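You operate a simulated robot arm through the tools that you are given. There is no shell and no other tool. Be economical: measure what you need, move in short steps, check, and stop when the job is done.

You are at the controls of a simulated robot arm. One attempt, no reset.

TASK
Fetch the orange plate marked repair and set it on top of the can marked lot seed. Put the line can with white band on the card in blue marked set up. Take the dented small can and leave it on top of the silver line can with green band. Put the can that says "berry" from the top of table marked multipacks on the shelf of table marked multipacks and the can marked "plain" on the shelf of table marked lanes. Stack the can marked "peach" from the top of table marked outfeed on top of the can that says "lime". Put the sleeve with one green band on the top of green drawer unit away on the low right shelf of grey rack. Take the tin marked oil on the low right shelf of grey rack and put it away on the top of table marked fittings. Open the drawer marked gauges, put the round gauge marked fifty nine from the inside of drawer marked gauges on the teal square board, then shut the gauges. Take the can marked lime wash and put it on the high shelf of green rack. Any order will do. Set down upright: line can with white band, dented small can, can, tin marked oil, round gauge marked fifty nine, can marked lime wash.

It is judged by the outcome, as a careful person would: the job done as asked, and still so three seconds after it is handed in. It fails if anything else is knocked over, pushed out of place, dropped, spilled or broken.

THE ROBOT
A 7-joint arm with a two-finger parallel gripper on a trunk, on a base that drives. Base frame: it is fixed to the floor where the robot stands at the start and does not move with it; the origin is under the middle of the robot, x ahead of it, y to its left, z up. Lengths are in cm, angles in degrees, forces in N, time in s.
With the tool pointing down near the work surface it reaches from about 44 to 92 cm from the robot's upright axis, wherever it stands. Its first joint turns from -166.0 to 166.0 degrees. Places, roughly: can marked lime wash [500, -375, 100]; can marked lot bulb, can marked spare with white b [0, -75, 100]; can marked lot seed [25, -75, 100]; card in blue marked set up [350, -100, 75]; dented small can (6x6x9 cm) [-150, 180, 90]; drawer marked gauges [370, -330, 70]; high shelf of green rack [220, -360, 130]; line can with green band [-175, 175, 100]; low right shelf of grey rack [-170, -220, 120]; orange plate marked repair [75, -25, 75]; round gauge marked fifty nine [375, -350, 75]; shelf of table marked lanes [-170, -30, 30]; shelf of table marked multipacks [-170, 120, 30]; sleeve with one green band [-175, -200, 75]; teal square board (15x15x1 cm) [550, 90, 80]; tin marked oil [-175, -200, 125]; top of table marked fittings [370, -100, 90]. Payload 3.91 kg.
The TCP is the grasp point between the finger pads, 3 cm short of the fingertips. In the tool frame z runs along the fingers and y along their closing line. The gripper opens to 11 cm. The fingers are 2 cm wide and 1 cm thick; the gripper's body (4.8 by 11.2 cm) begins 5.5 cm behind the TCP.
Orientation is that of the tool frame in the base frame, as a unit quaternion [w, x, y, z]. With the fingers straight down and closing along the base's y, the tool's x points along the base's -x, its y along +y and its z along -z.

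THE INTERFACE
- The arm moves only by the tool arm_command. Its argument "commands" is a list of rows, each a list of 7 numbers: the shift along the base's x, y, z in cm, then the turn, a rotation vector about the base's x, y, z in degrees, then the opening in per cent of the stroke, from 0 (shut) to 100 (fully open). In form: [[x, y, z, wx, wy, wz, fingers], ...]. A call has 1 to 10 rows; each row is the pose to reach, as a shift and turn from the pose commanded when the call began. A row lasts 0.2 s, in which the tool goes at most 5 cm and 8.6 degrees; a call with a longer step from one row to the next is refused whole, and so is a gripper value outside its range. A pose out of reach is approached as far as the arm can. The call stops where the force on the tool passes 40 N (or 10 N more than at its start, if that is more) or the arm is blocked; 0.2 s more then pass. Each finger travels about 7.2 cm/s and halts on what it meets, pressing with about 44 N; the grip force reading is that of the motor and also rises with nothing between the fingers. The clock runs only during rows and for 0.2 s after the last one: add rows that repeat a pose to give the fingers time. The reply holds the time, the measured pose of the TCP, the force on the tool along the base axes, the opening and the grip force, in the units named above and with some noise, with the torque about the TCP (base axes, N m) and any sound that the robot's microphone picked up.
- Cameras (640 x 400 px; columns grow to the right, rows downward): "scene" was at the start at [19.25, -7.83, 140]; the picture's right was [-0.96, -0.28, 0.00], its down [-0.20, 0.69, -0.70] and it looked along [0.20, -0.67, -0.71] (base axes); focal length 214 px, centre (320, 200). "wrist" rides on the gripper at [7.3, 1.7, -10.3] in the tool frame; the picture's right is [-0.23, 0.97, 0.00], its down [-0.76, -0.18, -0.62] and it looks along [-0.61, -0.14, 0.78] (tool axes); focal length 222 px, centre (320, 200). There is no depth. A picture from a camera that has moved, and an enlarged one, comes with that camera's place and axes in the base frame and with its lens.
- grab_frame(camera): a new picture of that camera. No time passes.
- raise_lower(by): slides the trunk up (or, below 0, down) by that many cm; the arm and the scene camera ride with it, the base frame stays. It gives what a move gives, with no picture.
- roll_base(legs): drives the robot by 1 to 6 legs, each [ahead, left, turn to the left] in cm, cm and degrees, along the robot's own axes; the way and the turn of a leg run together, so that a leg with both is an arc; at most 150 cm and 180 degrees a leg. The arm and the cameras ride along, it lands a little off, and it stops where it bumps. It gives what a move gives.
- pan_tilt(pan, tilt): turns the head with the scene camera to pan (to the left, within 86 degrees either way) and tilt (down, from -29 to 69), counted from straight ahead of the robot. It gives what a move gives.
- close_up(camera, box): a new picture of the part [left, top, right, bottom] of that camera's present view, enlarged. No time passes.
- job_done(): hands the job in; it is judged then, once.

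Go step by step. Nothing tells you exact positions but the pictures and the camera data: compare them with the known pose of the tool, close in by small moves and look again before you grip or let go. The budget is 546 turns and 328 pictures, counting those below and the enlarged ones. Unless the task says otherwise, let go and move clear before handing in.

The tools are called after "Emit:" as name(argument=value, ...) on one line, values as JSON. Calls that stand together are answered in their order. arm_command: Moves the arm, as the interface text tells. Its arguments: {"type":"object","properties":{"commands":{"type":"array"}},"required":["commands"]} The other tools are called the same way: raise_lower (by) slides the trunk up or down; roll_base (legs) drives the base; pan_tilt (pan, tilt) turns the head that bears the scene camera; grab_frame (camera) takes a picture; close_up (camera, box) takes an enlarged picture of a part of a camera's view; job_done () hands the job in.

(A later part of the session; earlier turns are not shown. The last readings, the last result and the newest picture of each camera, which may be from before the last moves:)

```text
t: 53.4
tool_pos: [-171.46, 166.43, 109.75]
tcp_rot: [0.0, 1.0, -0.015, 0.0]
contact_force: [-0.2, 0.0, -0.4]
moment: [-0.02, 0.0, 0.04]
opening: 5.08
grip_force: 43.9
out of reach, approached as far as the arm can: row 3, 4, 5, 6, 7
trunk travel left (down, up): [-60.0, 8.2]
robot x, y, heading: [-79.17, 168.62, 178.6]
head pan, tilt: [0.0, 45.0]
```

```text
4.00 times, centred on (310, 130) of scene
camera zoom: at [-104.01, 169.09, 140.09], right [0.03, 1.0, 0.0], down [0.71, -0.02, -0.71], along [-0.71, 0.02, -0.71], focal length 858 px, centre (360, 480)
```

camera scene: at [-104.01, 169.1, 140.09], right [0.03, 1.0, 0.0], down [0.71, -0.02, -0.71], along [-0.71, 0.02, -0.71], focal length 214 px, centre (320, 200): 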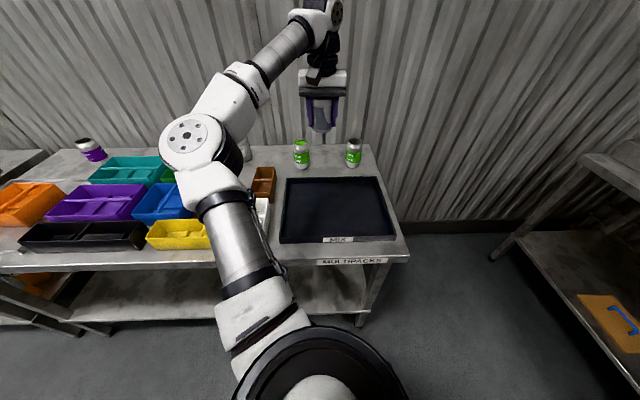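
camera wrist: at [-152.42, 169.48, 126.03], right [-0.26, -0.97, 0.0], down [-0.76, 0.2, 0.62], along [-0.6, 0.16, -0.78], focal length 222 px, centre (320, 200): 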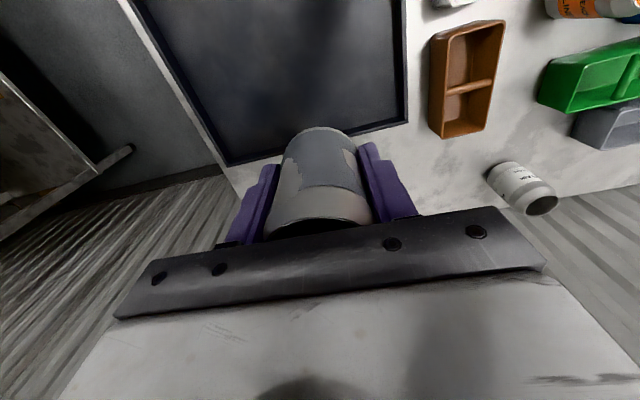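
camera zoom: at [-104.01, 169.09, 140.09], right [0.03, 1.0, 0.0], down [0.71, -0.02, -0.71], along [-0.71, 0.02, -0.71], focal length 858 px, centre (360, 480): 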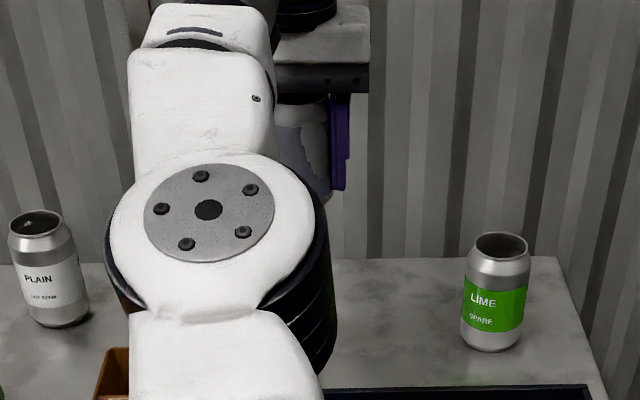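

Out of reach by about 11 cm from here, so I'll drive 20 cm ahead with the can held high.

Emit:
arm_command(commands=[[4, 1.5, 1, 0, 0, 0, 20], [8, 3, 3, 0, 0, 0, 20], [12, 4, 5, 0, 0, 0, 20], [12, 4, 5, 0, 0, 0, 20]])

Emit:
roll_base(legs=[[20, 0, 1.5]])

Emit:
close_up(camera="scene", box=[220, 60, 420, 185])

```text
t: 54.4
tool_pos: [-159.01, 170.71, 114.52]
tcp_rot: [0.0, 1.0, -0.014, 0.002]
contact_force: [-0.2, -0.4, -0.5]
moment: [0.0, -0.03, 0.01]
opening: 5.12
grip_force: 44.0
trunk travel left (down, up): [-60.0, 8.2]
robot x, y, heading: [-79.08, 168.25, 178.3]
head pan, tilt: [0.0, 45.0]
```

```text
t: 56.0
tool_pos: [-179.17, 169.14, 114.5]
tcp_rot: [0.0, 1.0, -0.003, 0.003]
contact_force: [0.2, 0.9, -0.8]
moment: [-0.01, -0.02, -0.02]
opening: 5.08
grip_force: 44.1
trunk travel left (down, up): [-60.0, 8.2]
robot x, y, heading: [-98.49, 168.43, 179.7]
head pan, tilt: [0.0, 45.0]
```

```text
3.20 times, centred on (320, 122) of scene
camera zoom: at [-124.19, 168.85, 140.06], right [0.01, 1.0, 0.0], down [0.71, 0.0, -0.71], along [-0.71, 0.0, -0.71], focal length 686 px, centre (320, 448)
```

zoom: 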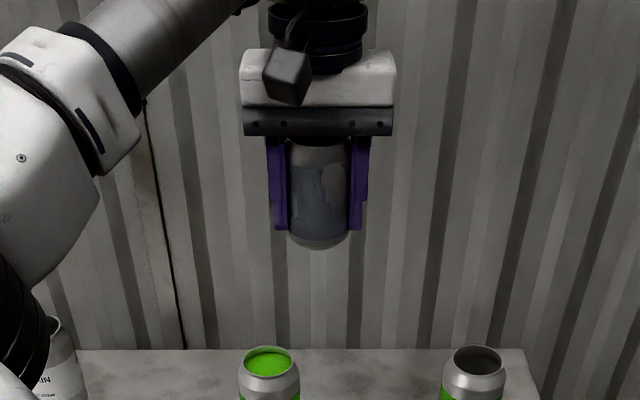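

Emit:
arm_command(commands=[[-1, -2, -2, 0, 0, 0, 20], [-2, -4, -4.5, 0, 0, 0, 20], [-3.2, -5.5, -7.5, 0, 0, 0, 20], [-3.2, -5.5, -11, 0, 0, 0, 20], [-3.2, -5.5, -11, 0, 0, 0, 20]])

Emit:
pan_tilt(pan=20, tilt=35)

Emit:
grab_frame(camera="scene")

Emit:
grab_frame(camera="wrist")

```text
t: 57.2
tool_pos: [-182.51, 163.58, 103.45]
tcp_rot: [-0.001, 1.0, -0.002, 0.001]
contact_force: [-0.4, -1.2, -0.1]
moment: [-0.01, 0.0, -0.03]
opening: 5.09
grip_force: 43.7
trunk travel left (down, up): [-60.0, 8.2]
robot x, y, heading: [-99.27, 169.08, 179.5]
head pan, tilt: [0.0, 45.0]
```

```text
t: 58.0
tool_pos: [-182.42, 163.53, 103.53]
tcp_rot: [0.0, 1.0, -0.002, 0.003]
contact_force: [0.0, 0.0, 0.1]
moment: [-0.01, 0.0, 0.01]
opening: 5.07
grip_force: 44.1
trunk travel left (down, up): [-60.0, 8.2]
robot x, y, heading: [-98.83, 168.81, 179.8]
head pan, tilt: [20.0, 35.0]
```

```text
286 pictures are left
camera scene: at [-124.27, 165.85, 141.56], right [-0.34, 0.94, 0.0], down [0.54, 0.19, -0.82], along [-0.77, -0.28, -0.57], focal length 214 px, centre (320, 200)
```

scene: 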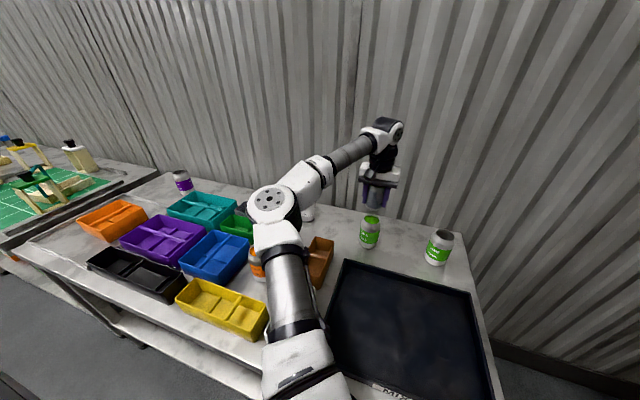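

```text
285 pictures are left
camera wrist: at [-175.15, 161.72, 113.89], right [-0.23, -0.97, 0.0], down [-0.76, 0.18, 0.62], along [-0.6, 0.14, -0.78], focal length 222 px, centre (320, 200)
```

wrist: 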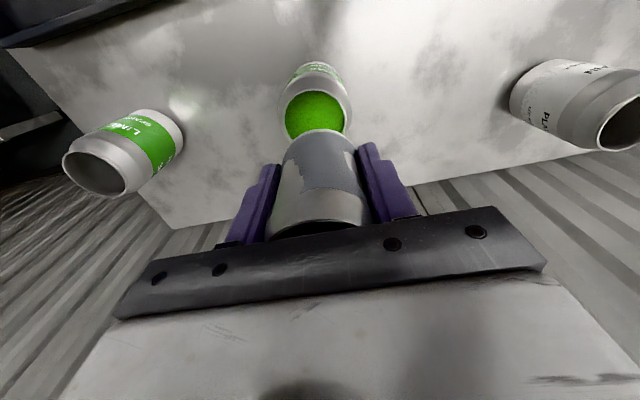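

Emit:
close_up(camera="wrist", box=[240, 50, 400, 250])

Emit:
close_up(camera="scene", box=[320, 170, 440, 260])

```text
2.00 times, centred on (320, 150) of wrist
camera zoom: at [-175.15, 161.72, 113.89], right [-0.23, -0.97, 0.0], down [-0.76, 0.18, 0.62], along [-0.6, 0.14, -0.78], focal length 444 px, centre (320, 300)
```

zoom: 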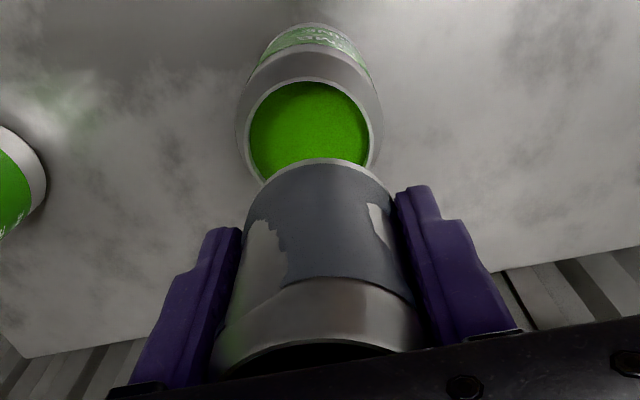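

```text
4.44 times, centred on (380, 215) of scene
camera zoom: at [-124.27, 165.85, 141.56], right [-0.34, 0.94, 0.0], down [0.54, 0.19, -0.82], along [-0.77, -0.28, -0.57], focal length 953 px, centre (53, 133)
```

zoom: 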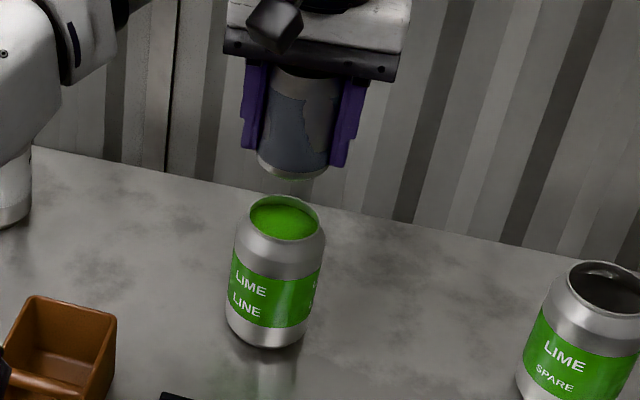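

Comparing both views, the held can should shift about 1.9 cm toward the robot. Contact should come at TCP z of about 100.4.

Emit:
arm_command(commands=[[1, 0, -0.5, 0, 0, 0, 20], [1.9, 0, -1.2, 0, 0, 0, 20], [1.9, 0, -2.2, 0, 0, 0, 20], [1.9, 0, -2.2, 0, 0, 0, 20]])

Emit:
close_up(camera="scene", box=[320, 170, 440, 260])

Emit:
close_up(camera="wrist", box=[240, 50, 400, 250])

```text
t: 59.0
tool_pos: [-180.54, 163.64, 101.18]
tcp_rot: [0.0, 1.0, -0.002, 0.002]
contact_force: [-0.1, -0.4, -0.1]
moment: [-0.02, 0.04, 0.03]
opening: 5.08
grip_force: 44.4
trunk travel left (down, up): [-60.0, 8.2]
robot x, y, heading: [-99.01, 169.08, 179.9]
head pan, tilt: [20.0, 35.0]
```

```text
4.44 times, centred on (380, 215) of scene
camera zoom: at [-124.26, 165.84, 141.57], right [-0.34, 0.94, 0.0], down [0.54, 0.19, -0.82], along [-0.77, -0.28, -0.57], focal length 953 px, centre (53, 133)
```

zoom: 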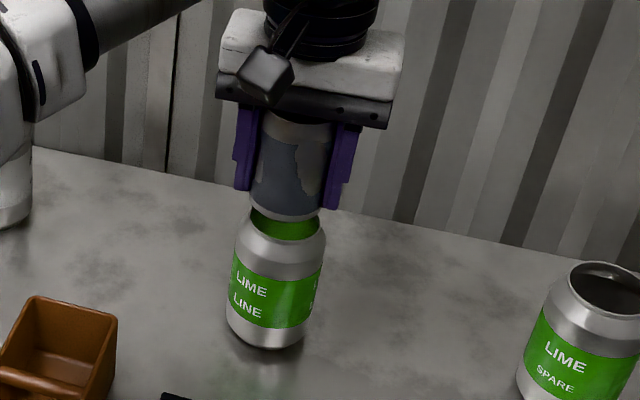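

```text
2.00 times, centred on (320, 150) of wrist
camera zoom: at [-173.14, 161.77, 111.61], right [-0.23, -0.97, 0.0], down [-0.76, 0.18, 0.62], along [-0.6, 0.14, -0.78], focal length 444 px, centre (320, 300)
```

zoom: 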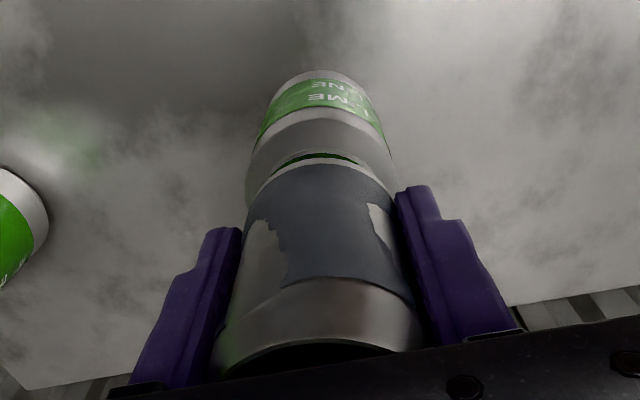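

Alignment looks good in both views. I'll lower slowly until contact.

Emit:
arm_command(commands=[[0.1, -0.15, -0.3, 0, 0, 0, 20], [0.1, -0.15, -0.6, 0, 0, 0, 20], [0.1, -0.15, -0.9, 0, 0, 0, 20], [0.1, -0.15, -0.9, 0, 0, 0, 20]])

Emit:
close_up(camera="scene", box=[320, 170, 440, 260])

```text
t: 60.0
tool_pos: [-180.27, 163.4, 100.43]
tcp_rot: [0.0, 1.0, -0.002, 0.002]
contact_force: [-0.8, -1.1, 0.5]
moment: [-0.02, 0.01, 0.0]
opening: 5.07
grip_force: 43.2
trunk travel left (down, up): [-60.0, 8.2]
robot x, y, heading: [-99.43, 168.87, 179.8]
head pan, tilt: [20.0, 35.0]
```

```text
4.44 times, centred on (380, 215) of scene
camera zoom: at [-124.27, 165.84, 141.57], right [-0.34, 0.94, 0.0], down [0.54, 0.19, -0.82], along [-0.77, -0.28, -0.57], focal length 953 px, centre (53, 133)
```

zoom: 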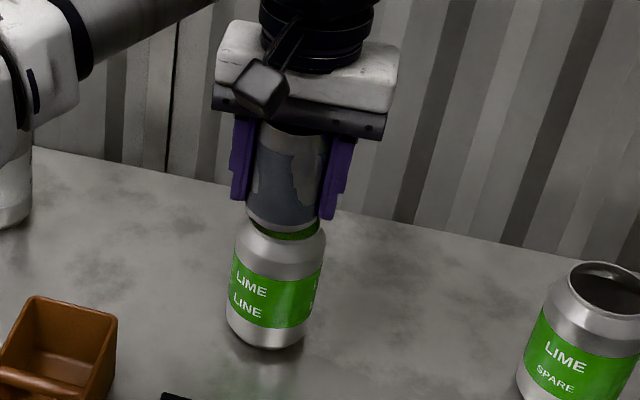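

Emit:
arm_command(commands=[[0, 0, -0.2, 0, 0, 0, 20], [0, 0, -0.4, 0, 0, 0, 20], [0, 0, -0.6, 0, 0, 0, 20], [0, 0, -0.8, 0, 0, 0, 20], [0, 0, -0.8, 0, 0, 0, 20]])

Emit:
close_up(camera="scene", box=[320, 170, 440, 260])

```text
t: 61.2
tool_pos: [-180.36, 163.36, 99.66]
tcp_rot: [0.0, 1.0, -0.003, 0.002]
contact_force: [-0.2, 0.1, -1.2]
moment: [0.0, 0.02, -0.01]
opening: 5.09
grip_force: 43.8
trunk travel left (down, up): [-60.0, 8.2]
robot x, y, heading: [-99.18, 168.58, 179.7]
head pan, tilt: [20.0, 35.0]
```

```text
4.44 times, centred on (380, 215) of scene
camera zoom: at [-124.27, 165.84, 141.57], right [-0.34, 0.94, 0.0], down [0.54, 0.19, -0.82], along [-0.77, -0.28, -0.57], focal length 953 px, centre (53, 133)
```

zoom: 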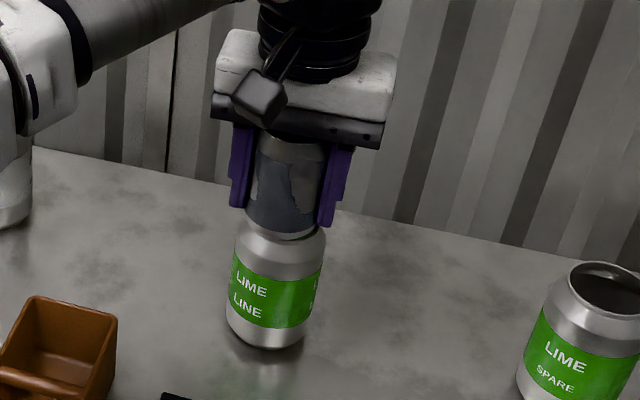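

Emit:
arm_command(commands=[[0, 0, -0.2, 0, 0, 0, 20], [0, 0, -0.4, 0, 0, 0, 20], [0, 0, -0.6, 0, 0, 0, 20], [0, 0, -0.6, 0, 0, 0, 20]])

Emit:
close_up(camera="wrist", box=[240, 50, 400, 250])

```text
t: 62.2
tool_pos: [-180.29, 163.42, 99.47]
tcp_rot: [0.0, 1.0, -0.002, -0.001]
contact_force: [-3.0, -1.2, 32.1]
moment: [0.01, 0.24, 0.04]
opening: 5.08
grip_force: 44.8
trunk travel left (down, up): [-60.0, 8.2]
robot x, y, heading: [-98.5, 168.77, 179.6]
head pan, tilt: [20.0, 35.0]
```

```text
2.00 times, centred on (320, 150) of wrist
camera zoom: at [-172.85, 161.62, 109.75], right [-0.23, -0.97, 0.0], down [-0.76, 0.18, 0.63], along [-0.61, 0.15, -0.78], focal length 444 px, centre (320, 300)
```

zoom: 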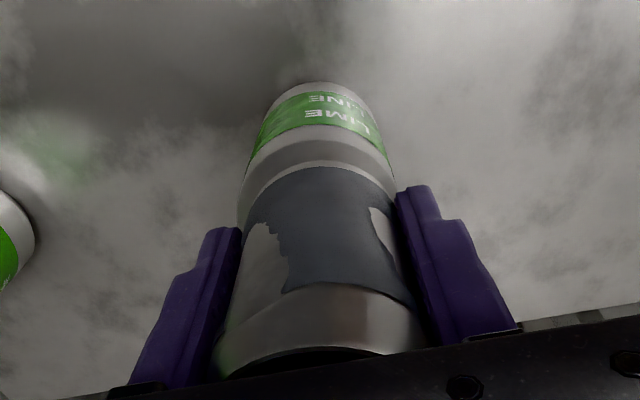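

Contact is made, so I'll relieve the push, open and rise.

Emit:
arm_command(commands=[[0, 0, 0.35, 0, 0, 0, 20], [0, 0, 0.4, 0, 0, 0, 35], [0, 0, 0.4, 0, 0, 0, 60], [0, 0, 0.4, 0, 0, 0, 85], [0, 0, 0.4, 0, 0, 0, 100], [0, 0, 0.4, 0, 0, 0, 100], [0, 0, 3, 0, 0, 0, 100], [0, 0, 7, 0, 0, 0, 100], [0, 0, 11.5, 0, 0, 0, 100], [0, 0, 16, 0, 0, 0, 100]])

Emit:
close_up(camera="scene", box=[320, 170, 440, 260])

```text
t: 64.4
tool_pos: [-180.15, 163.52, 115.1]
tcp_rot: [0.0, 1.0, -0.003, 0.002]
contact_force: [0.8, 0.5, 0.4]
moment: [0.01, 0.0, 0.02]
opening: 10.99
grip_force: 0.0
trunk travel left (down, up): [-60.0, 8.2]
robot x, y, heading: [-98.83, 168.53, 179.9]
head pan, tilt: [20.0, 35.0]
```

```text
4.44 times, centred on (380, 215) of scene
camera zoom: at [-124.23, 165.87, 141.57], right [-0.34, 0.94, 0.0], down [0.54, 0.19, -0.82], along [-0.77, -0.28, -0.57], focal length 953 px, centre (53, 133)
```

zoom: 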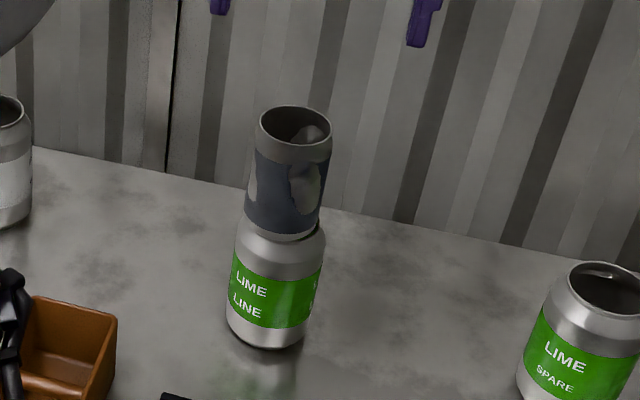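

The dented can is stacked cleanly. Next is the plain can, starting with a look at it.

Emit:
pan_tilt(pan=25, tilt=30)

Emit:
grab_frame(camera="scene")

Emit:
close_up(camera="scene", box=[130, 130, 330, 270])

Emit:
grab_frame(camera="wrist")

```text
t: 65.1
tool_pos: [-180.3, 163.5, 115.1]
tcp_rot: [0.0, 1.0, -0.003, 0.002]
contact_force: [0.3, -0.2, -0.5]
moment: [-0.03, -0.07, -0.03]
opening: 11.0
grip_force: 0.0
trunk travel left (down, up): [-60.0, 8.2]
robot x, y, heading: [-98.96, 168.96, 179.7]
head pan, tilt: [25.0, 30.0]
```

```text
276 pictures are left
camera scene: at [-124.19, 165.03, 142.34], right [-0.42, 0.91, 0.0], down [0.45, 0.21, -0.87], along [-0.79, -0.36, -0.5], focal length 214 px, centre (320, 200)
```

scene: 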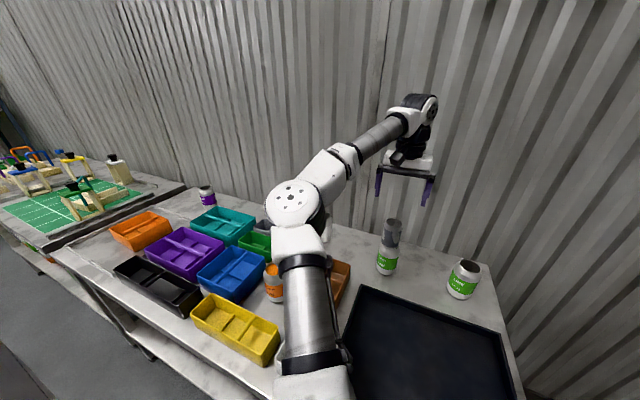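

```text
2.86 times, centred on (230, 200) of scene
camera zoom: at [-124.19, 165.03, 142.34], right [-0.42, 0.91, 0.0], down [0.45, 0.21, -0.87], along [-0.79, -0.36, -0.5], focal length 613 px, centre (577, 200)
```

zoom: 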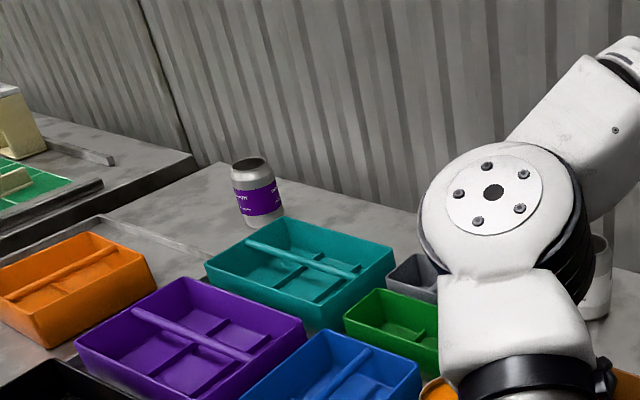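

```text
274 pictures are left
camera wrist: at [-172.9, 161.72, 125.41], right [-0.23, -0.97, 0.0], down [-0.76, 0.18, 0.62], along [-0.6, 0.14, -0.78], focal length 222 px, centre (320, 200)
```

wrist: 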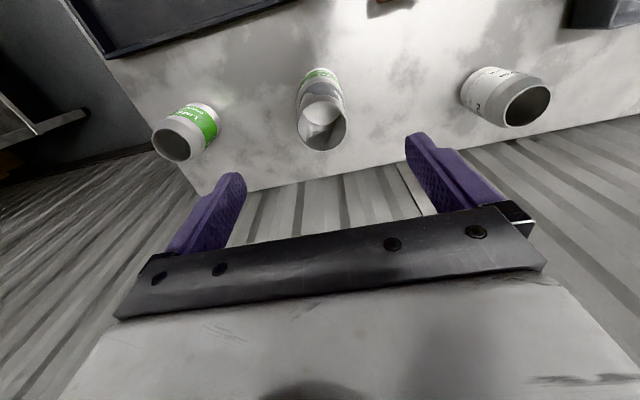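

The plain can stands at about [-186,138]. I'll shift the base left 30 cm, then look at it with the wrist camera.

Emit:
arm_command(commands=[[0, 0, 3, 0, 0, 0, 100], [4, 0, 5, 0, 0, 0, 100], [8, 0, 5, 0, 0, 0, 100], [12, 0, 5, 0, 0, 0, 100], [16, 0, 5, 0, 0, 0, 100]])

Emit:
roll_base(legs=[[0, 30, 0]])

Emit:
grab_frame(camera="wrist")

Emit:
pan_tilt(pan=-5, tilt=40)

Emit:
grab_frame(camera="scene")

```text
t: 66.3
tool_pos: [-164.35, 163.44, 119.93]
tcp_rot: [-0.001, 1.0, -0.003, 0.001]
contact_force: [0.8, -0.5, -0.1]
moment: [-0.03, 0.02, -0.01]
opening: 11.0
grip_force: 0.1
trunk travel left (down, up): [-60.0, 8.2]
robot x, y, heading: [-98.95, 168.71, 179.6]
head pan, tilt: [25.0, 30.0]
```

```text
t: 69.2
tool_pos: [-164.56, 133.07, 119.95]
tcp_rot: [0.0, 1.0, -0.004, 0.002]
contact_force: [-0.1, -0.7, 0.3]
moment: [0.03, -0.01, 0.01]
opening: 11.01
grip_force: 0.1
trunk travel left (down, up): [-60.0, 8.2]
robot x, y, heading: [-99.07, 138.32, 179.6]
head pan, tilt: [25.0, 30.0]
```

```text
273 pictures are left
camera wrist: at [-157.24, 131.24, 130.25], right [-0.23, -0.97, 0.0], down [-0.76, 0.18, 0.62], along [-0.6, 0.15, -0.78], focal length 222 px, centre (320, 200)
```

wrist: 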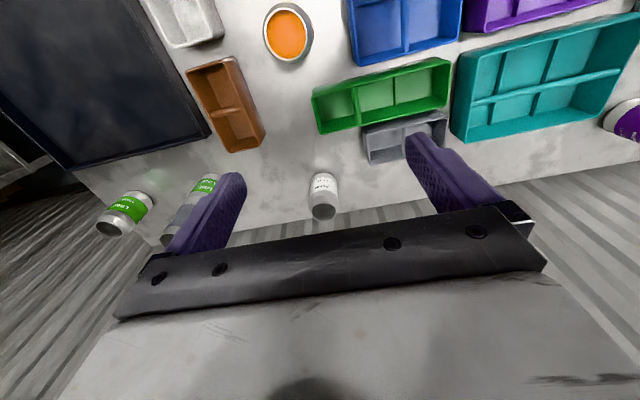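

```text
t: 70.2
tool_pos: [-164.49, 133.05, 119.78]
tcp_rot: [0.0, 1.0, -0.003, 0.001]
contact_force: [-0.6, -0.2, 0.5]
moment: [0.04, 0.02, -0.02]
opening: 11.01
grip_force: 0.0
trunk travel left (down, up): [-60.0, 8.2]
robot x, y, heading: [-98.84, 138.44, 179.7]
head pan, tilt: [-5.0, 40.0]
```

```text
272 pictures are left
camera scene: at [-124.63, 139.27, 140.81], right [0.09, 1.0, 0.0], down [0.64, -0.06, -0.77], along [-0.76, 0.07, -0.64], focal length 214 px, centre (320, 200)
```

scene: 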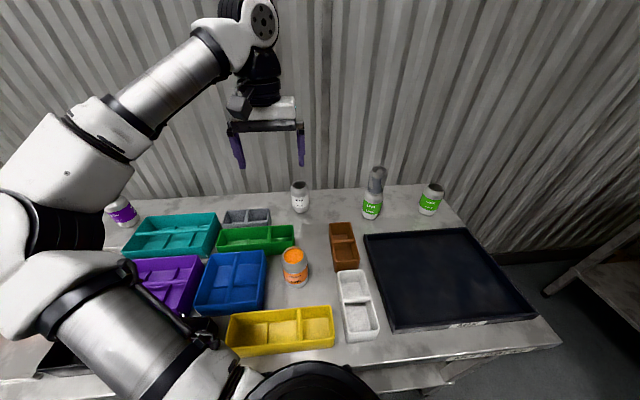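

Emit:
close_up(camera="scene", box=[270, 170, 330, 230])

Emit:
close_up(camera="wrist", box=[280, 140, 360, 230])

```text
6.67 times, centred on (300, 200) of scene
camera zoom: at [-124.63, 139.27, 140.81], right [0.09, 1.0, 0.0], down [0.64, -0.06, -0.77], along [-0.76, 0.07, -0.64], focal length 1430 px, centre (453, 200)
```

zoom: 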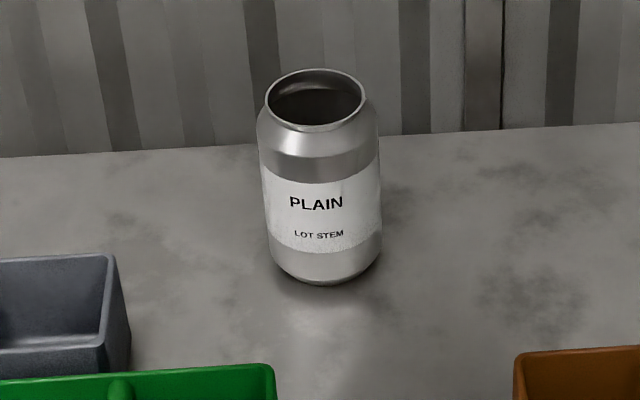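

```text
4.44 times, centred on (320, 185) of wrist
camera zoom: at [-157.24, 131.27, 130.25], right [-0.23, -0.97, 0.0], down [-0.76, 0.18, 0.62], along [-0.6, 0.15, -0.78], focal length 987 px, centre (320, 267)
```

zoom: 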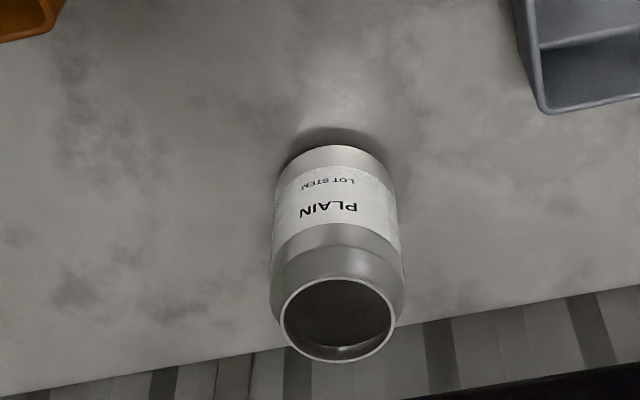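

It reads PLAIN LOT STEM and sits at about [-186.6,137.7]. I'll tilt the tool 30° forward and move above it.

Emit:
arm_command(commands=[[-3, 0.7, -1, 0, 7.5, 0, 100], [-6, 1.4, -2, 0, 15, 0, 100], [-9, 2.1, -3, 0, 22.5, 0, 100], [-12, 2.8, -4, 0, 30, 0, 100], [-16, 3.4, -6, 0, 30, 0, 100], [-20, 4, -8, 0, 30, 0, 100], [-22.1, 4.65, -12, 0, 30, 0, 100], [-22.1, 4.65, -15, 0, 30, 0, 100], [-22.1, 4.65, -15, 0, 30, 0, 100]])

Emit:
close_up(camera="wrist", box=[160, 0, 480, 200])

Emit:
close_up(camera="scene", box=[200, 100, 400, 225])

```text
t: 72.2
tool_pos: [-186.86, 137.91, 105.02]
tcp_rot: [0.0, 0.966, -0.004, -0.257]
contact_force: [0.9, -0.2, -0.2]
moment: [-0.03, 0.04, -0.02]
opening: 11.02
grip_force: 0.1
trunk travel left (down, up): [-60.0, 8.2]
robot x, y, heading: [-98.65, 138.25, 179.6]
head pan, tilt: [-5.0, 40.0]
```

```text
2.00 times, centred on (320, 100) of wrist
camera zoom: at [-175.28, 136.0, 110.37], right [-0.2, -0.97, 0.12], down [-0.35, 0.18, 0.92], along [-0.91, 0.15, -0.38], focal length 444 px, centre (320, 400)
```

zoom: 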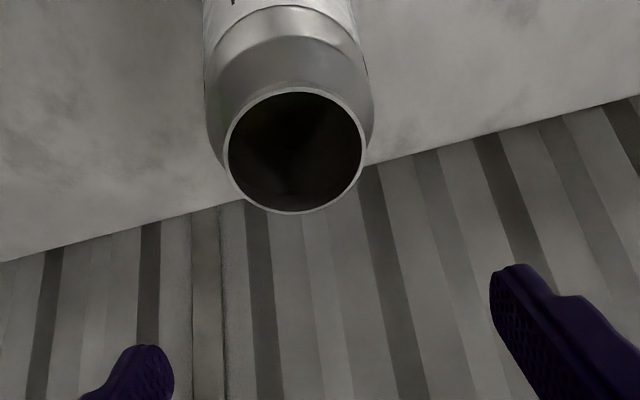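

```text
3.20 times, centred on (300, 162) of scene
camera zoom: at [-124.63, 139.28, 140.81], right [0.09, 1.0, 0.0], down [0.64, -0.06, -0.77], along [-0.76, 0.07, -0.64], focal length 686 px, centre (384, 320)
```

zoom: 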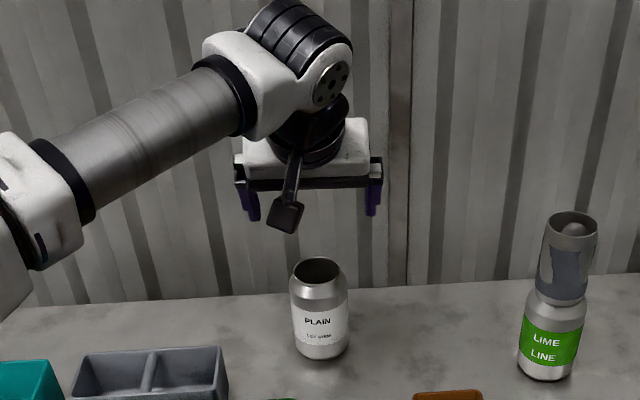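

Emit:
arm_command(commands=[[0.4, -0.3, -4, 0, 0, 0, 100], [0.4, -0.3, -8, 0, 0, 0, 100], [0.4, -0.3, -12.3, 0, 0, 0, 100], [0.4, -0.3, -12.3, 0, 0, 0, 100]])

Emit:
close_up(camera="scene", box=[200, 130, 400, 255])

Emit:
grab_frame(camera="wrist")

```text
t: 73.2
tool_pos: [-186.08, 137.56, 92.6]
tcp_rot: [0.001, 0.966, -0.004, -0.257]
contact_force: [-0.3, 0.5, 0.3]
moment: [-0.04, -0.02, -0.05]
opening: 11.0
grip_force: 0.0
trunk travel left (down, up): [-60.0, 8.2]
robot x, y, heading: [-99.09, 138.07, 179.7]
head pan, tilt: [-5.0, 40.0]
```

```text
3.20 times, centred on (300, 192) of scene
camera zoom: at [-124.62, 139.28, 140.81], right [0.09, 1.0, 0.0], down [0.64, -0.06, -0.77], along [-0.76, 0.07, -0.64], focal length 686 px, centre (384, 224)
```

zoom: 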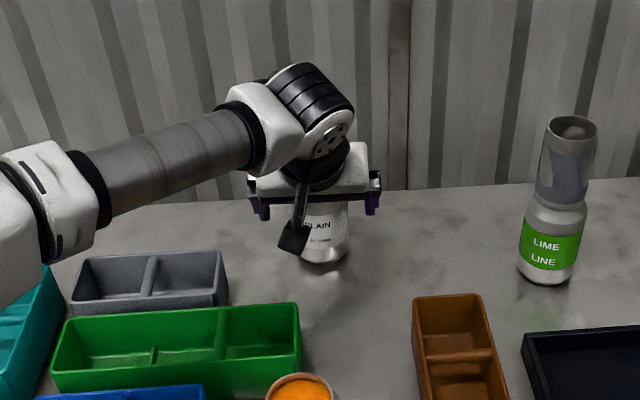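

```text
266 pictures are left
camera wrist: at [-174.63, 135.7, 97.92], right [-0.2, -0.97, 0.12], down [-0.35, 0.18, 0.92], along [-0.91, 0.15, -0.38], focal length 222 px, centre (320, 200)
```

wrist: 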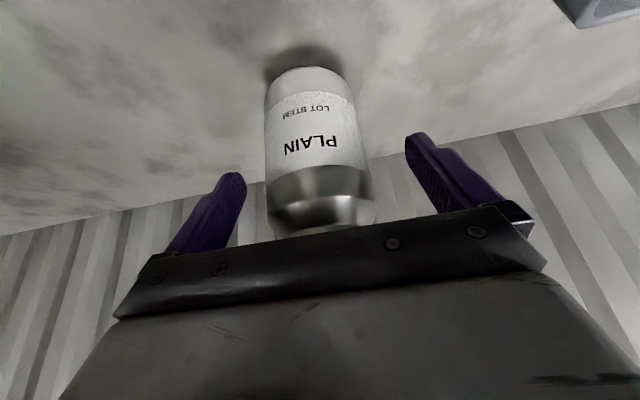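

Centred between the fingers. Closing and lifting.

Emit:
arm_command(commands=[[0, 0, 0, 0, 0, 0, 70], [0, 0, 0, 0, 0, 0, 45], [0, 0, 0, 0, 0, 0, 35], [0, 0, 0, 0, 0, 0, 35], [0, 0, 0, 0, 0, 0, 35]])

Emit:
arm_command(commands=[[0, 0, 4, 0, 0, 0, 35], [0, 0, 8, 0, 0, 0, 35], [0, 0, 12, 0, 0, 0, 35], [0, 0, 16, 0, 0, 0, 35], [4, 0, 18, 0, 0, 0, 35], [8, 0, 20, 0, 0, 0, 35], [12, 0, 22, 0, 0, 0, 35], [16, 0, 24, 0, 0, 0, 35], [20, 0, 26, 0, 0, 0, 35], [24, 0, 28, 0, 0, 0, 35]])

Emit:
grab_frame(camera="wrist")

```text
t: 74.4
tool_pos: [-186.2, 137.43, 92.53]
tcp_rot: [0.001, 0.967, -0.004, -0.257]
contact_force: [-0.1, 0.0, -0.7]
moment: [0.01, -0.01, -0.01]
opening: 6.35
grip_force: 43.9
trunk travel left (down, up): [-60.0, 8.2]
robot x, y, heading: [-99.01, 138.4, 179.3]
head pan, tilt: [-5.0, 40.0]
```

```text
t: 76.6
tool_pos: [-162.16, 137.35, 120.58]
tcp_rot: [0.0, 0.966, -0.003, -0.257]
contact_force: [0.6, -0.2, 0.0]
moment: [0.0, 0.02, -0.01]
opening: 6.34
grip_force: 43.8
trunk travel left (down, up): [-60.0, 8.2]
robot x, y, heading: [-99.21, 138.38, 179.8]
head pan, tilt: [-5.0, 40.0]
```

```text
265 pictures are left
camera wrist: at [-150.68, 135.5, 125.86], right [-0.2, -0.97, 0.12], down [-0.35, 0.18, 0.92], along [-0.91, 0.15, -0.38], focal length 222 px, centre (320, 200)
```

wrist: 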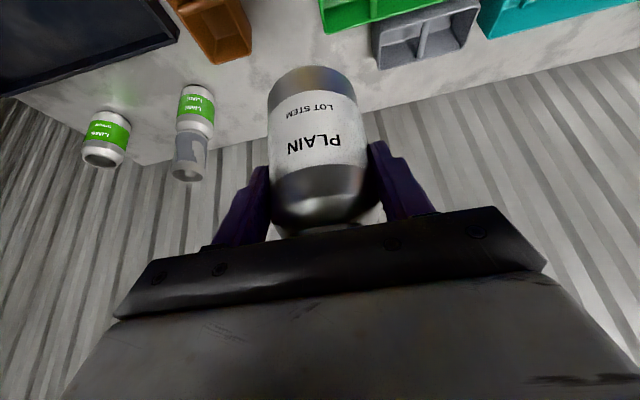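

Holding the can. I'll back off and drive to the lanes table to look at its shelf.

Emit:
roll_base(legs=[[-38, 0, 0], [0, 125, 0]])

Emit:
pan_tilt(pan=0, tilt=35)

Emit:
grab_frame(camera="scene")

```text
t: 88.6
tool_pos: [-124.3, 10.5, 120.36]
tcp_rot: [0.003, 0.966, 0.004, -0.258]
contact_force: [0.8, -0.9, -0.4]
moment: [-0.01, -0.03, -0.02]
opening: 6.38
grip_force: 43.9
trunk travel left (down, up): [-60.0, 8.2]
robot x, y, heading: [-61.08, 12.43, -179.4]
head pan, tilt: [-5.0, 40.0]
```

```text
t: 89.2
tool_pos: [-124.31, 10.38, 120.34]
tcp_rot: [0.002, 0.966, 0.003, -0.257]
contact_force: [-0.7, 0.5, -0.6]
moment: [-0.01, 0.0, 0.02]
opening: 6.34
grip_force: 43.8
trunk travel left (down, up): [-60.0, 8.2]
robot x, y, heading: [-61.11, 12.53, -179.6]
head pan, tilt: [0.0, 35.0]
```

```text
264 pictures are left
camera scene: at [-86.93, 12.24, 141.56], right [-0.01, 1.0, 0.0], down [0.57, 0.0, -0.82], along [-0.82, -0.01, -0.57], focal length 214 px, centre (320, 200)
```

scene: 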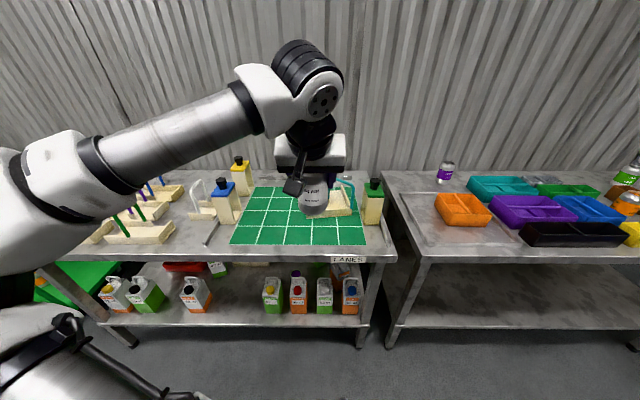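

The lanes shelf has a gap around y=-33 between bottles. I'll shift left, lower the trunk clear of the table edge, and look under the top.

Emit:
roll_base(legs=[[0, 16, -0.5]])

Emit:
raise_lower(by=-58)

Emit:
pan_tilt(pan=10, tilt=25)

Emit:
grab_frame(camera="scene")

Emit:
grab_frame(camera="wrist")

```text
t: 91.1
tool_pos: [-124.21, -5.38, 120.45]
tcp_rot: [0.001, 0.966, -0.001, -0.258]
contact_force: [0.1, -0.9, 0.3]
moment: [0.04, 0.01, -0.01]
opening: 6.38
grip_force: 44.0
trunk travel left (down, up): [-60.0, 8.2]
robot x, y, heading: [-61.18, -3.67, 180.0]
head pan, tilt: [0.0, 35.0]
```

```text
refused: -58 is not a number from -40 to 40
```

```text
t: 91.8
tool_pos: [-124.26, -5.35, 120.34]
tcp_rot: [0.002, 0.966, -0.001, -0.257]
contact_force: [0.2, -0.5, 0.3]
moment: [0.02, 0.0, -0.01]
opening: 6.36
grip_force: 43.9
trunk travel left (down, up): [-60.0, 8.2]
robot x, y, heading: [-60.92, -3.84, 180.1]
head pan, tilt: [10.0, 25.0]
```

```text
263 pictures are left
camera scene: at [-87.15, -5.44, 143.14], right [-0.17, 0.98, 0.0], down [0.42, 0.07, -0.91], along [-0.89, -0.16, -0.42], focal length 214 px, centre (320, 200)
```

scene: 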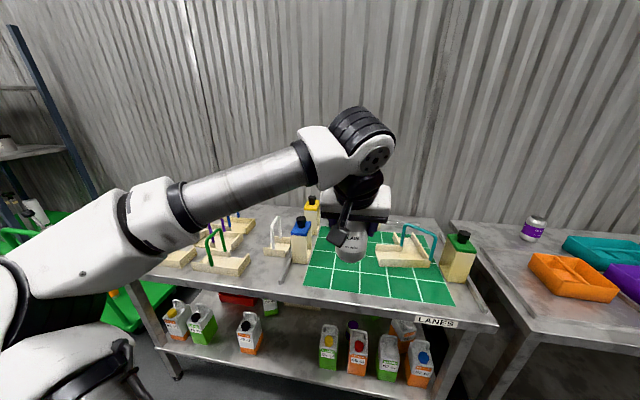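

```text
262 pictures are left
camera wrist: at [-112.67, -7.02, 125.83], right [-0.2, -0.97, 0.12], down [-0.35, 0.18, 0.92], along [-0.92, 0.14, -0.38], focal length 222 px, centre (320, 200)
```

wrist: 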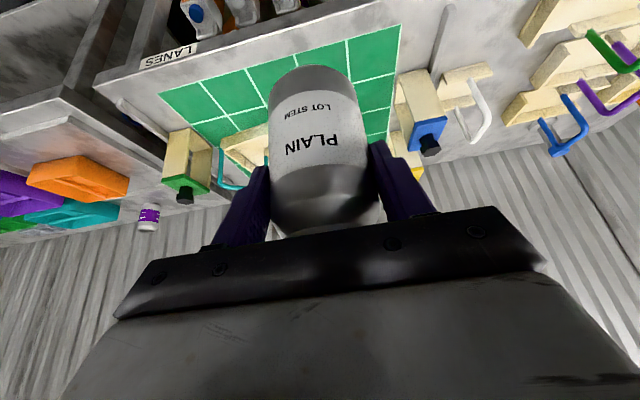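

Emit:
raise_lower(by=-40)

Emit:
raise_lower(by=-18)

Emit:
grab_frame(camera="scene")

Emit:
grab_frame(camera="wrist")

```text
t: 95.7
tool_pos: [-124.1, -5.31, 80.53]
tcp_rot: [0.001, 0.966, -0.001, -0.258]
contact_force: [0.2, 0.1, -0.8]
moment: [0.01, 0.0, -0.03]
opening: 6.37
grip_force: 43.9
trunk travel left (down, up): [-20.0, 48.2]
robot x, y, heading: [-60.84, -3.82, 180.1]
head pan, tilt: [10.0, 25.0]
```

```text
t: 97.9
tool_pos: [-123.93, -5.25, 67.7]
tcp_rot: [0.001, 0.965, -0.001, -0.26]
contact_force: [-0.4, -0.3, -0.9]
moment: [0.02, 0.01, 0.01]
opening: 6.36
grip_force: 43.9
trunk travel left (down, up): [-6.7, 61.5]
robot x, y, heading: [-61.26, -3.48, 180.1]
head pan, tilt: [10.0, 25.0]
stopped: the arm was blocked; the commanded pose is now the measured one
```

```text
261 pictures are left
camera scene: at [-86.75, -5.42, 90.15], right [-0.17, 0.98, 0.0], down [0.41, 0.07, -0.91], along [-0.9, -0.16, -0.42], focal length 214 px, centre (320, 200)
```

scene: 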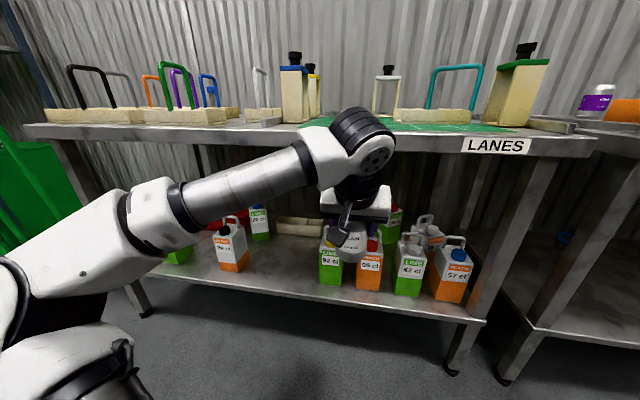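

```text
260 pictures are left
camera wrist: at [-112.39, -7.01, 73.01], right [-0.2, -0.97, 0.12], down [-0.35, 0.18, 0.92], along [-0.92, 0.14, -0.37], focal length 222 px, centre (320, 200)
```

wrist: 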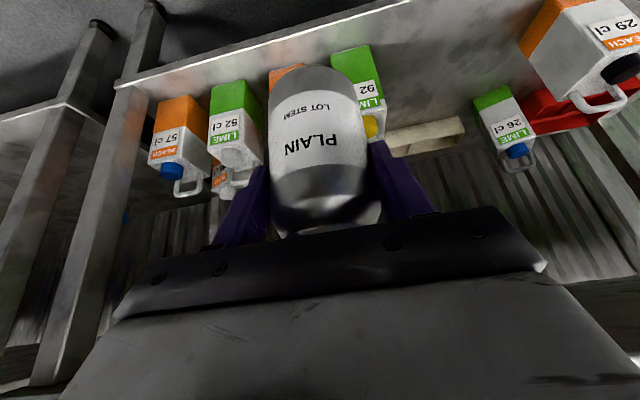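

The arm body bottoms out there. I'll raise a touch, then lower the tool itself in front of the shelf and re-check.

Emit:
raise_lower(by=2)

Emit:
arm_command(commands=[[0.5, -2.5, -3, 0, 0, 0, 35], [1, -5, -6, 0, 0, 0, 35], [1.5, -7.5, -9, 0, 0, 0, 35], [2, -10, -12, 0, 0, 0, 35], [2, -12.5, -15, 0, 0, 0, 35], [2, -15, -18, 0, 0, 0, 35], [2, -18, -21, 0, 0, 0, 35], [2, -21, -24, 0, 0, 0, 35], [2, -23.5, -25, 0, 0, 0, 35], [2, -26, -25, 0, 0, 0, 35]])

Emit:
grab_frame(camera="scene")

Emit:
grab_frame(camera="wrist")

```text
t: 98.5
tool_pos: [-124.24, -5.17, 69.12]
tcp_rot: [0.002, 0.967, 0.0, -0.257]
contact_force: [-0.2, 0.1, -0.7]
moment: [0.0, 0.02, -0.04]
opening: 6.37
grip_force: 43.9
trunk travel left (down, up): [-8.7, 59.5]
robot x, y, heading: [-60.93, -3.81, 180.1]
head pan, tilt: [10.0, 25.0]
```

```text
t: 100.8
tool_pos: [-122.11, -31.1, 44.14]
tcp_rot: [0.002, 0.966, -0.001, -0.257]
contact_force: [-0.4, -0.4, 0.0]
moment: [-0.03, 0.01, -0.03]
opening: 6.35
grip_force: 43.8
trunk travel left (down, up): [-8.7, 59.5]
robot x, y, heading: [-61.16, -3.81, 180.1]
head pan, tilt: [10.0, 25.0]
```

```text
259 pictures are left
camera scene: at [-87.15, -5.44, 91.83], right [-0.17, 0.98, 0.0], down [0.42, 0.07, -0.91], along [-0.89, -0.16, -0.42], focal length 214 px, centre (320, 200)
```

scene: 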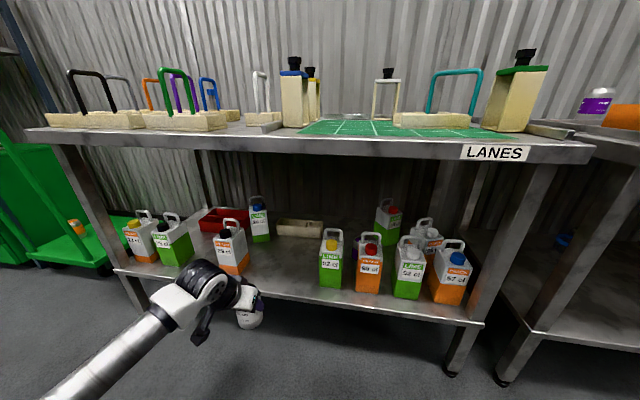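

```text
258 pictures are left
camera wrist: at [-110.54, -32.95, 49.5], right [-0.2, -0.97, 0.12], down [-0.35, 0.18, 0.92], along [-0.92, 0.14, -0.38], focal length 222 px, centre (320, 200)
```

wrist: 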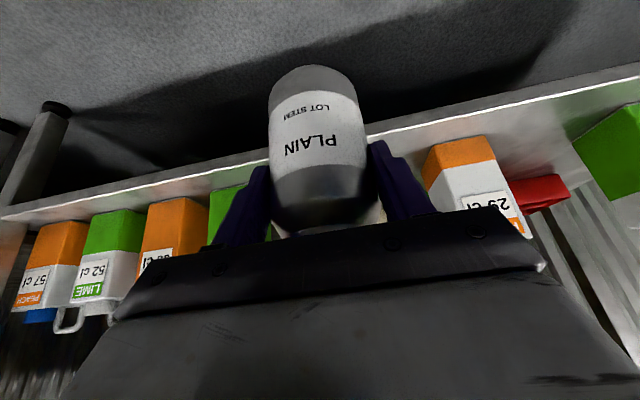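

The gap is clear. I'll drive 12 cm ahead, then reach in.

Emit:
roll_base(legs=[[12, 0, 0]])

Emit:
arm_command(commands=[[-3.5, 0.3, 0, 0, 0, 0, 35], [-7, 0.6, 0, 0, 0, 0, 35], [-10.5, 1, 0, 0, 0, 0, 35], [-13, 1, -1, 0, 0, 0, 35], [-15, 1, -2.5, 0, 0, 0, 35], [-15, 1, -2.5, 0, 0, 0, 35]])

Emit:
grab_frame(camera="scene")

Emit:
grab_frame(camera="wrist")

```text
t: 102.0
tool_pos: [-133.83, -31.3, 44.16]
tcp_rot: [0.003, 0.966, 0.001, -0.257]
contact_force: [0.0, 0.0, -0.8]
moment: [0.0, 0.02, 0.01]
opening: 6.34
grip_force: 43.4
trunk travel left (down, up): [-8.7, 59.5]
robot x, y, heading: [-72.84, -3.48, -179.9]
head pan, tilt: [10.0, 25.0]
```

```text
t: 103.4
tool_pos: [-148.91, -30.2, 41.53]
tcp_rot: [0.002, 0.966, 0.001, -0.257]
contact_force: [-0.8, 0.2, 0.5]
moment: [-0.01, 0.01, 0.01]
opening: 6.33
grip_force: 44.0
trunk travel left (down, up): [-8.7, 59.5]
robot x, y, heading: [-72.66, -3.55, -179.9]
head pan, tilt: [10.0, 25.0]
```

```text
257 pictures are left
camera scene: at [-98.93, -5.48, 91.83], right [-0.17, 0.98, 0.0], down [0.42, 0.07, -0.91], along [-0.89, -0.16, -0.42], focal length 214 px, centre (320, 200)
```

scene: 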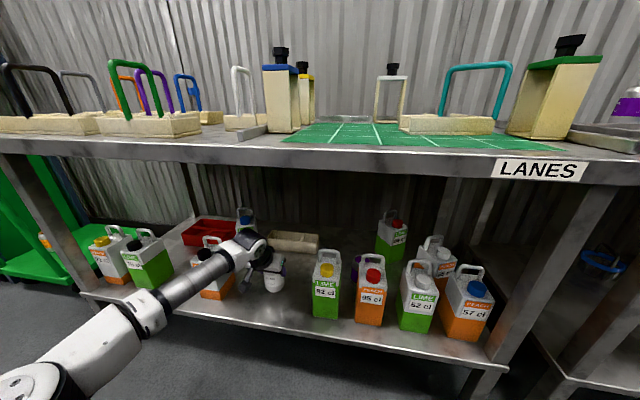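

```text
256 pictures are left
camera wrist: at [-137.3, -31.93, 46.94], right [-0.2, -0.97, 0.12], down [-0.35, 0.18, 0.92], along [-0.92, 0.14, -0.38], focal length 222 px, centre (320, 200)
```

wrist: 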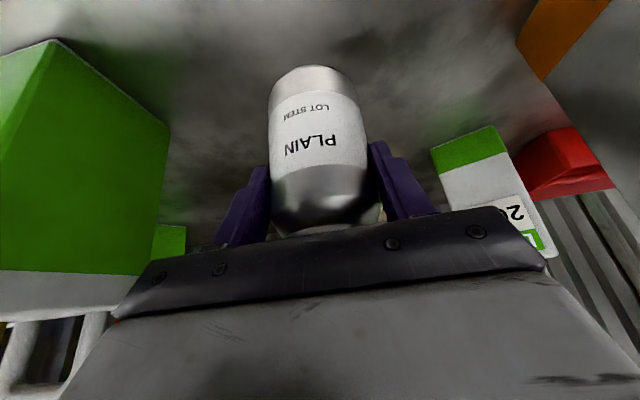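

Emit:
arm_command(commands=[[0, 0, -0.8, 0, 0, 0, 35], [0, 0, -1.6, 0, 0, 0, 35], [0, 0, -2.4, 0, 0, 0, 35], [0, 0, -3.0, 0, 0, 0, 35], [0, 0, -3.4, 0, 0, 0, 35], [0, 0, -3.8, 0, 0, 0, 35], [0, 0, -4.2, 0, 0, 0, 35], [0, 0, -4.5, 0, 0, 0, 35]])

```text
t: 105.2
tool_pos: [-148.94, -30.3, 37.59]
tcp_rot: [0.003, 0.965, 0.0, -0.261]
contact_force: [-1.9, -2.4, 31.4]
moment: [0.12, 0.5, -0.03]
opening: 6.34
grip_force: 43.7
trunk travel left (down, up): [-8.7, 59.5]
robot x, y, heading: [-72.56, -3.64, -179.8]
head pan, tilt: [10.0, 25.0]
```

Emit:
arm_command(commands=[[0, 0, 0.5, 0, 0, 0, 35], [0, 0, 0.5, 0, 0, 0, 60], [0, 0, 0.5, 0, 0, 0, 80], [0, 0, 0.5, 0, 0, 0, 100], [0, 0, 0.5, 0, 0, 0, 100], [1.5, 0, 3, 0, 0, 0, 100], [3, 0, 5.6, 0, 0, 0, 100], [5, 0, 9, 0, 0, 0, 100], [9, 0, 10, 0, 0, 0, 100]])

Emit:
grab_frame(camera="wrist")

Emit:
grab_frame(camera="scene")

```text
t: 107.2
tool_pos: [-139.85, -30.17, 47.34]
tcp_rot: [0.002, 0.967, -0.001, -0.256]
contact_force: [-0.1, -0.5, -0.7]
moment: [0.0, 0.0, 0.03]
opening: 10.98
grip_force: 0.0
trunk travel left (down, up): [-8.7, 59.5]
robot x, y, heading: [-73.11, -3.95, -179.9]
head pan, tilt: [10.0, 25.0]
```

```text
255 pictures are left
camera wrist: at [-128.28, -31.9, 52.64], right [-0.2, -0.97, 0.12], down [-0.35, 0.18, 0.92], along [-0.92, 0.14, -0.38], focal length 222 px, centre (320, 200)
```

wrist: 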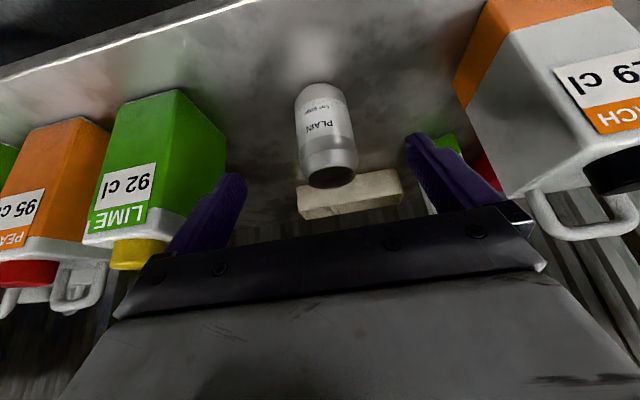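

```text
254 pictures are left
camera scene: at [-98.94, -5.48, 91.83], right [-0.17, 0.98, 0.0], down [0.42, 0.07, -0.91], along [-0.89, -0.16, -0.42], focal length 214 px, centre (320, 200)
```

scene: 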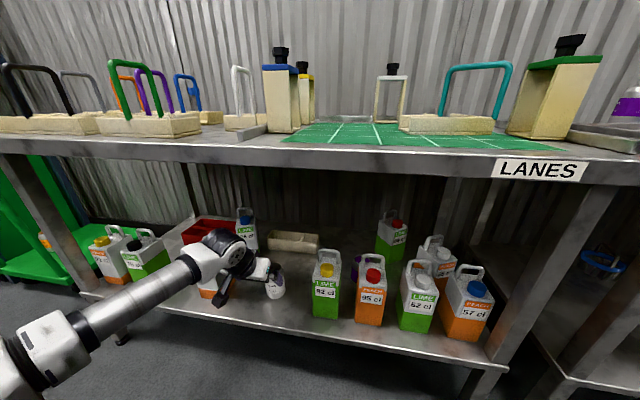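

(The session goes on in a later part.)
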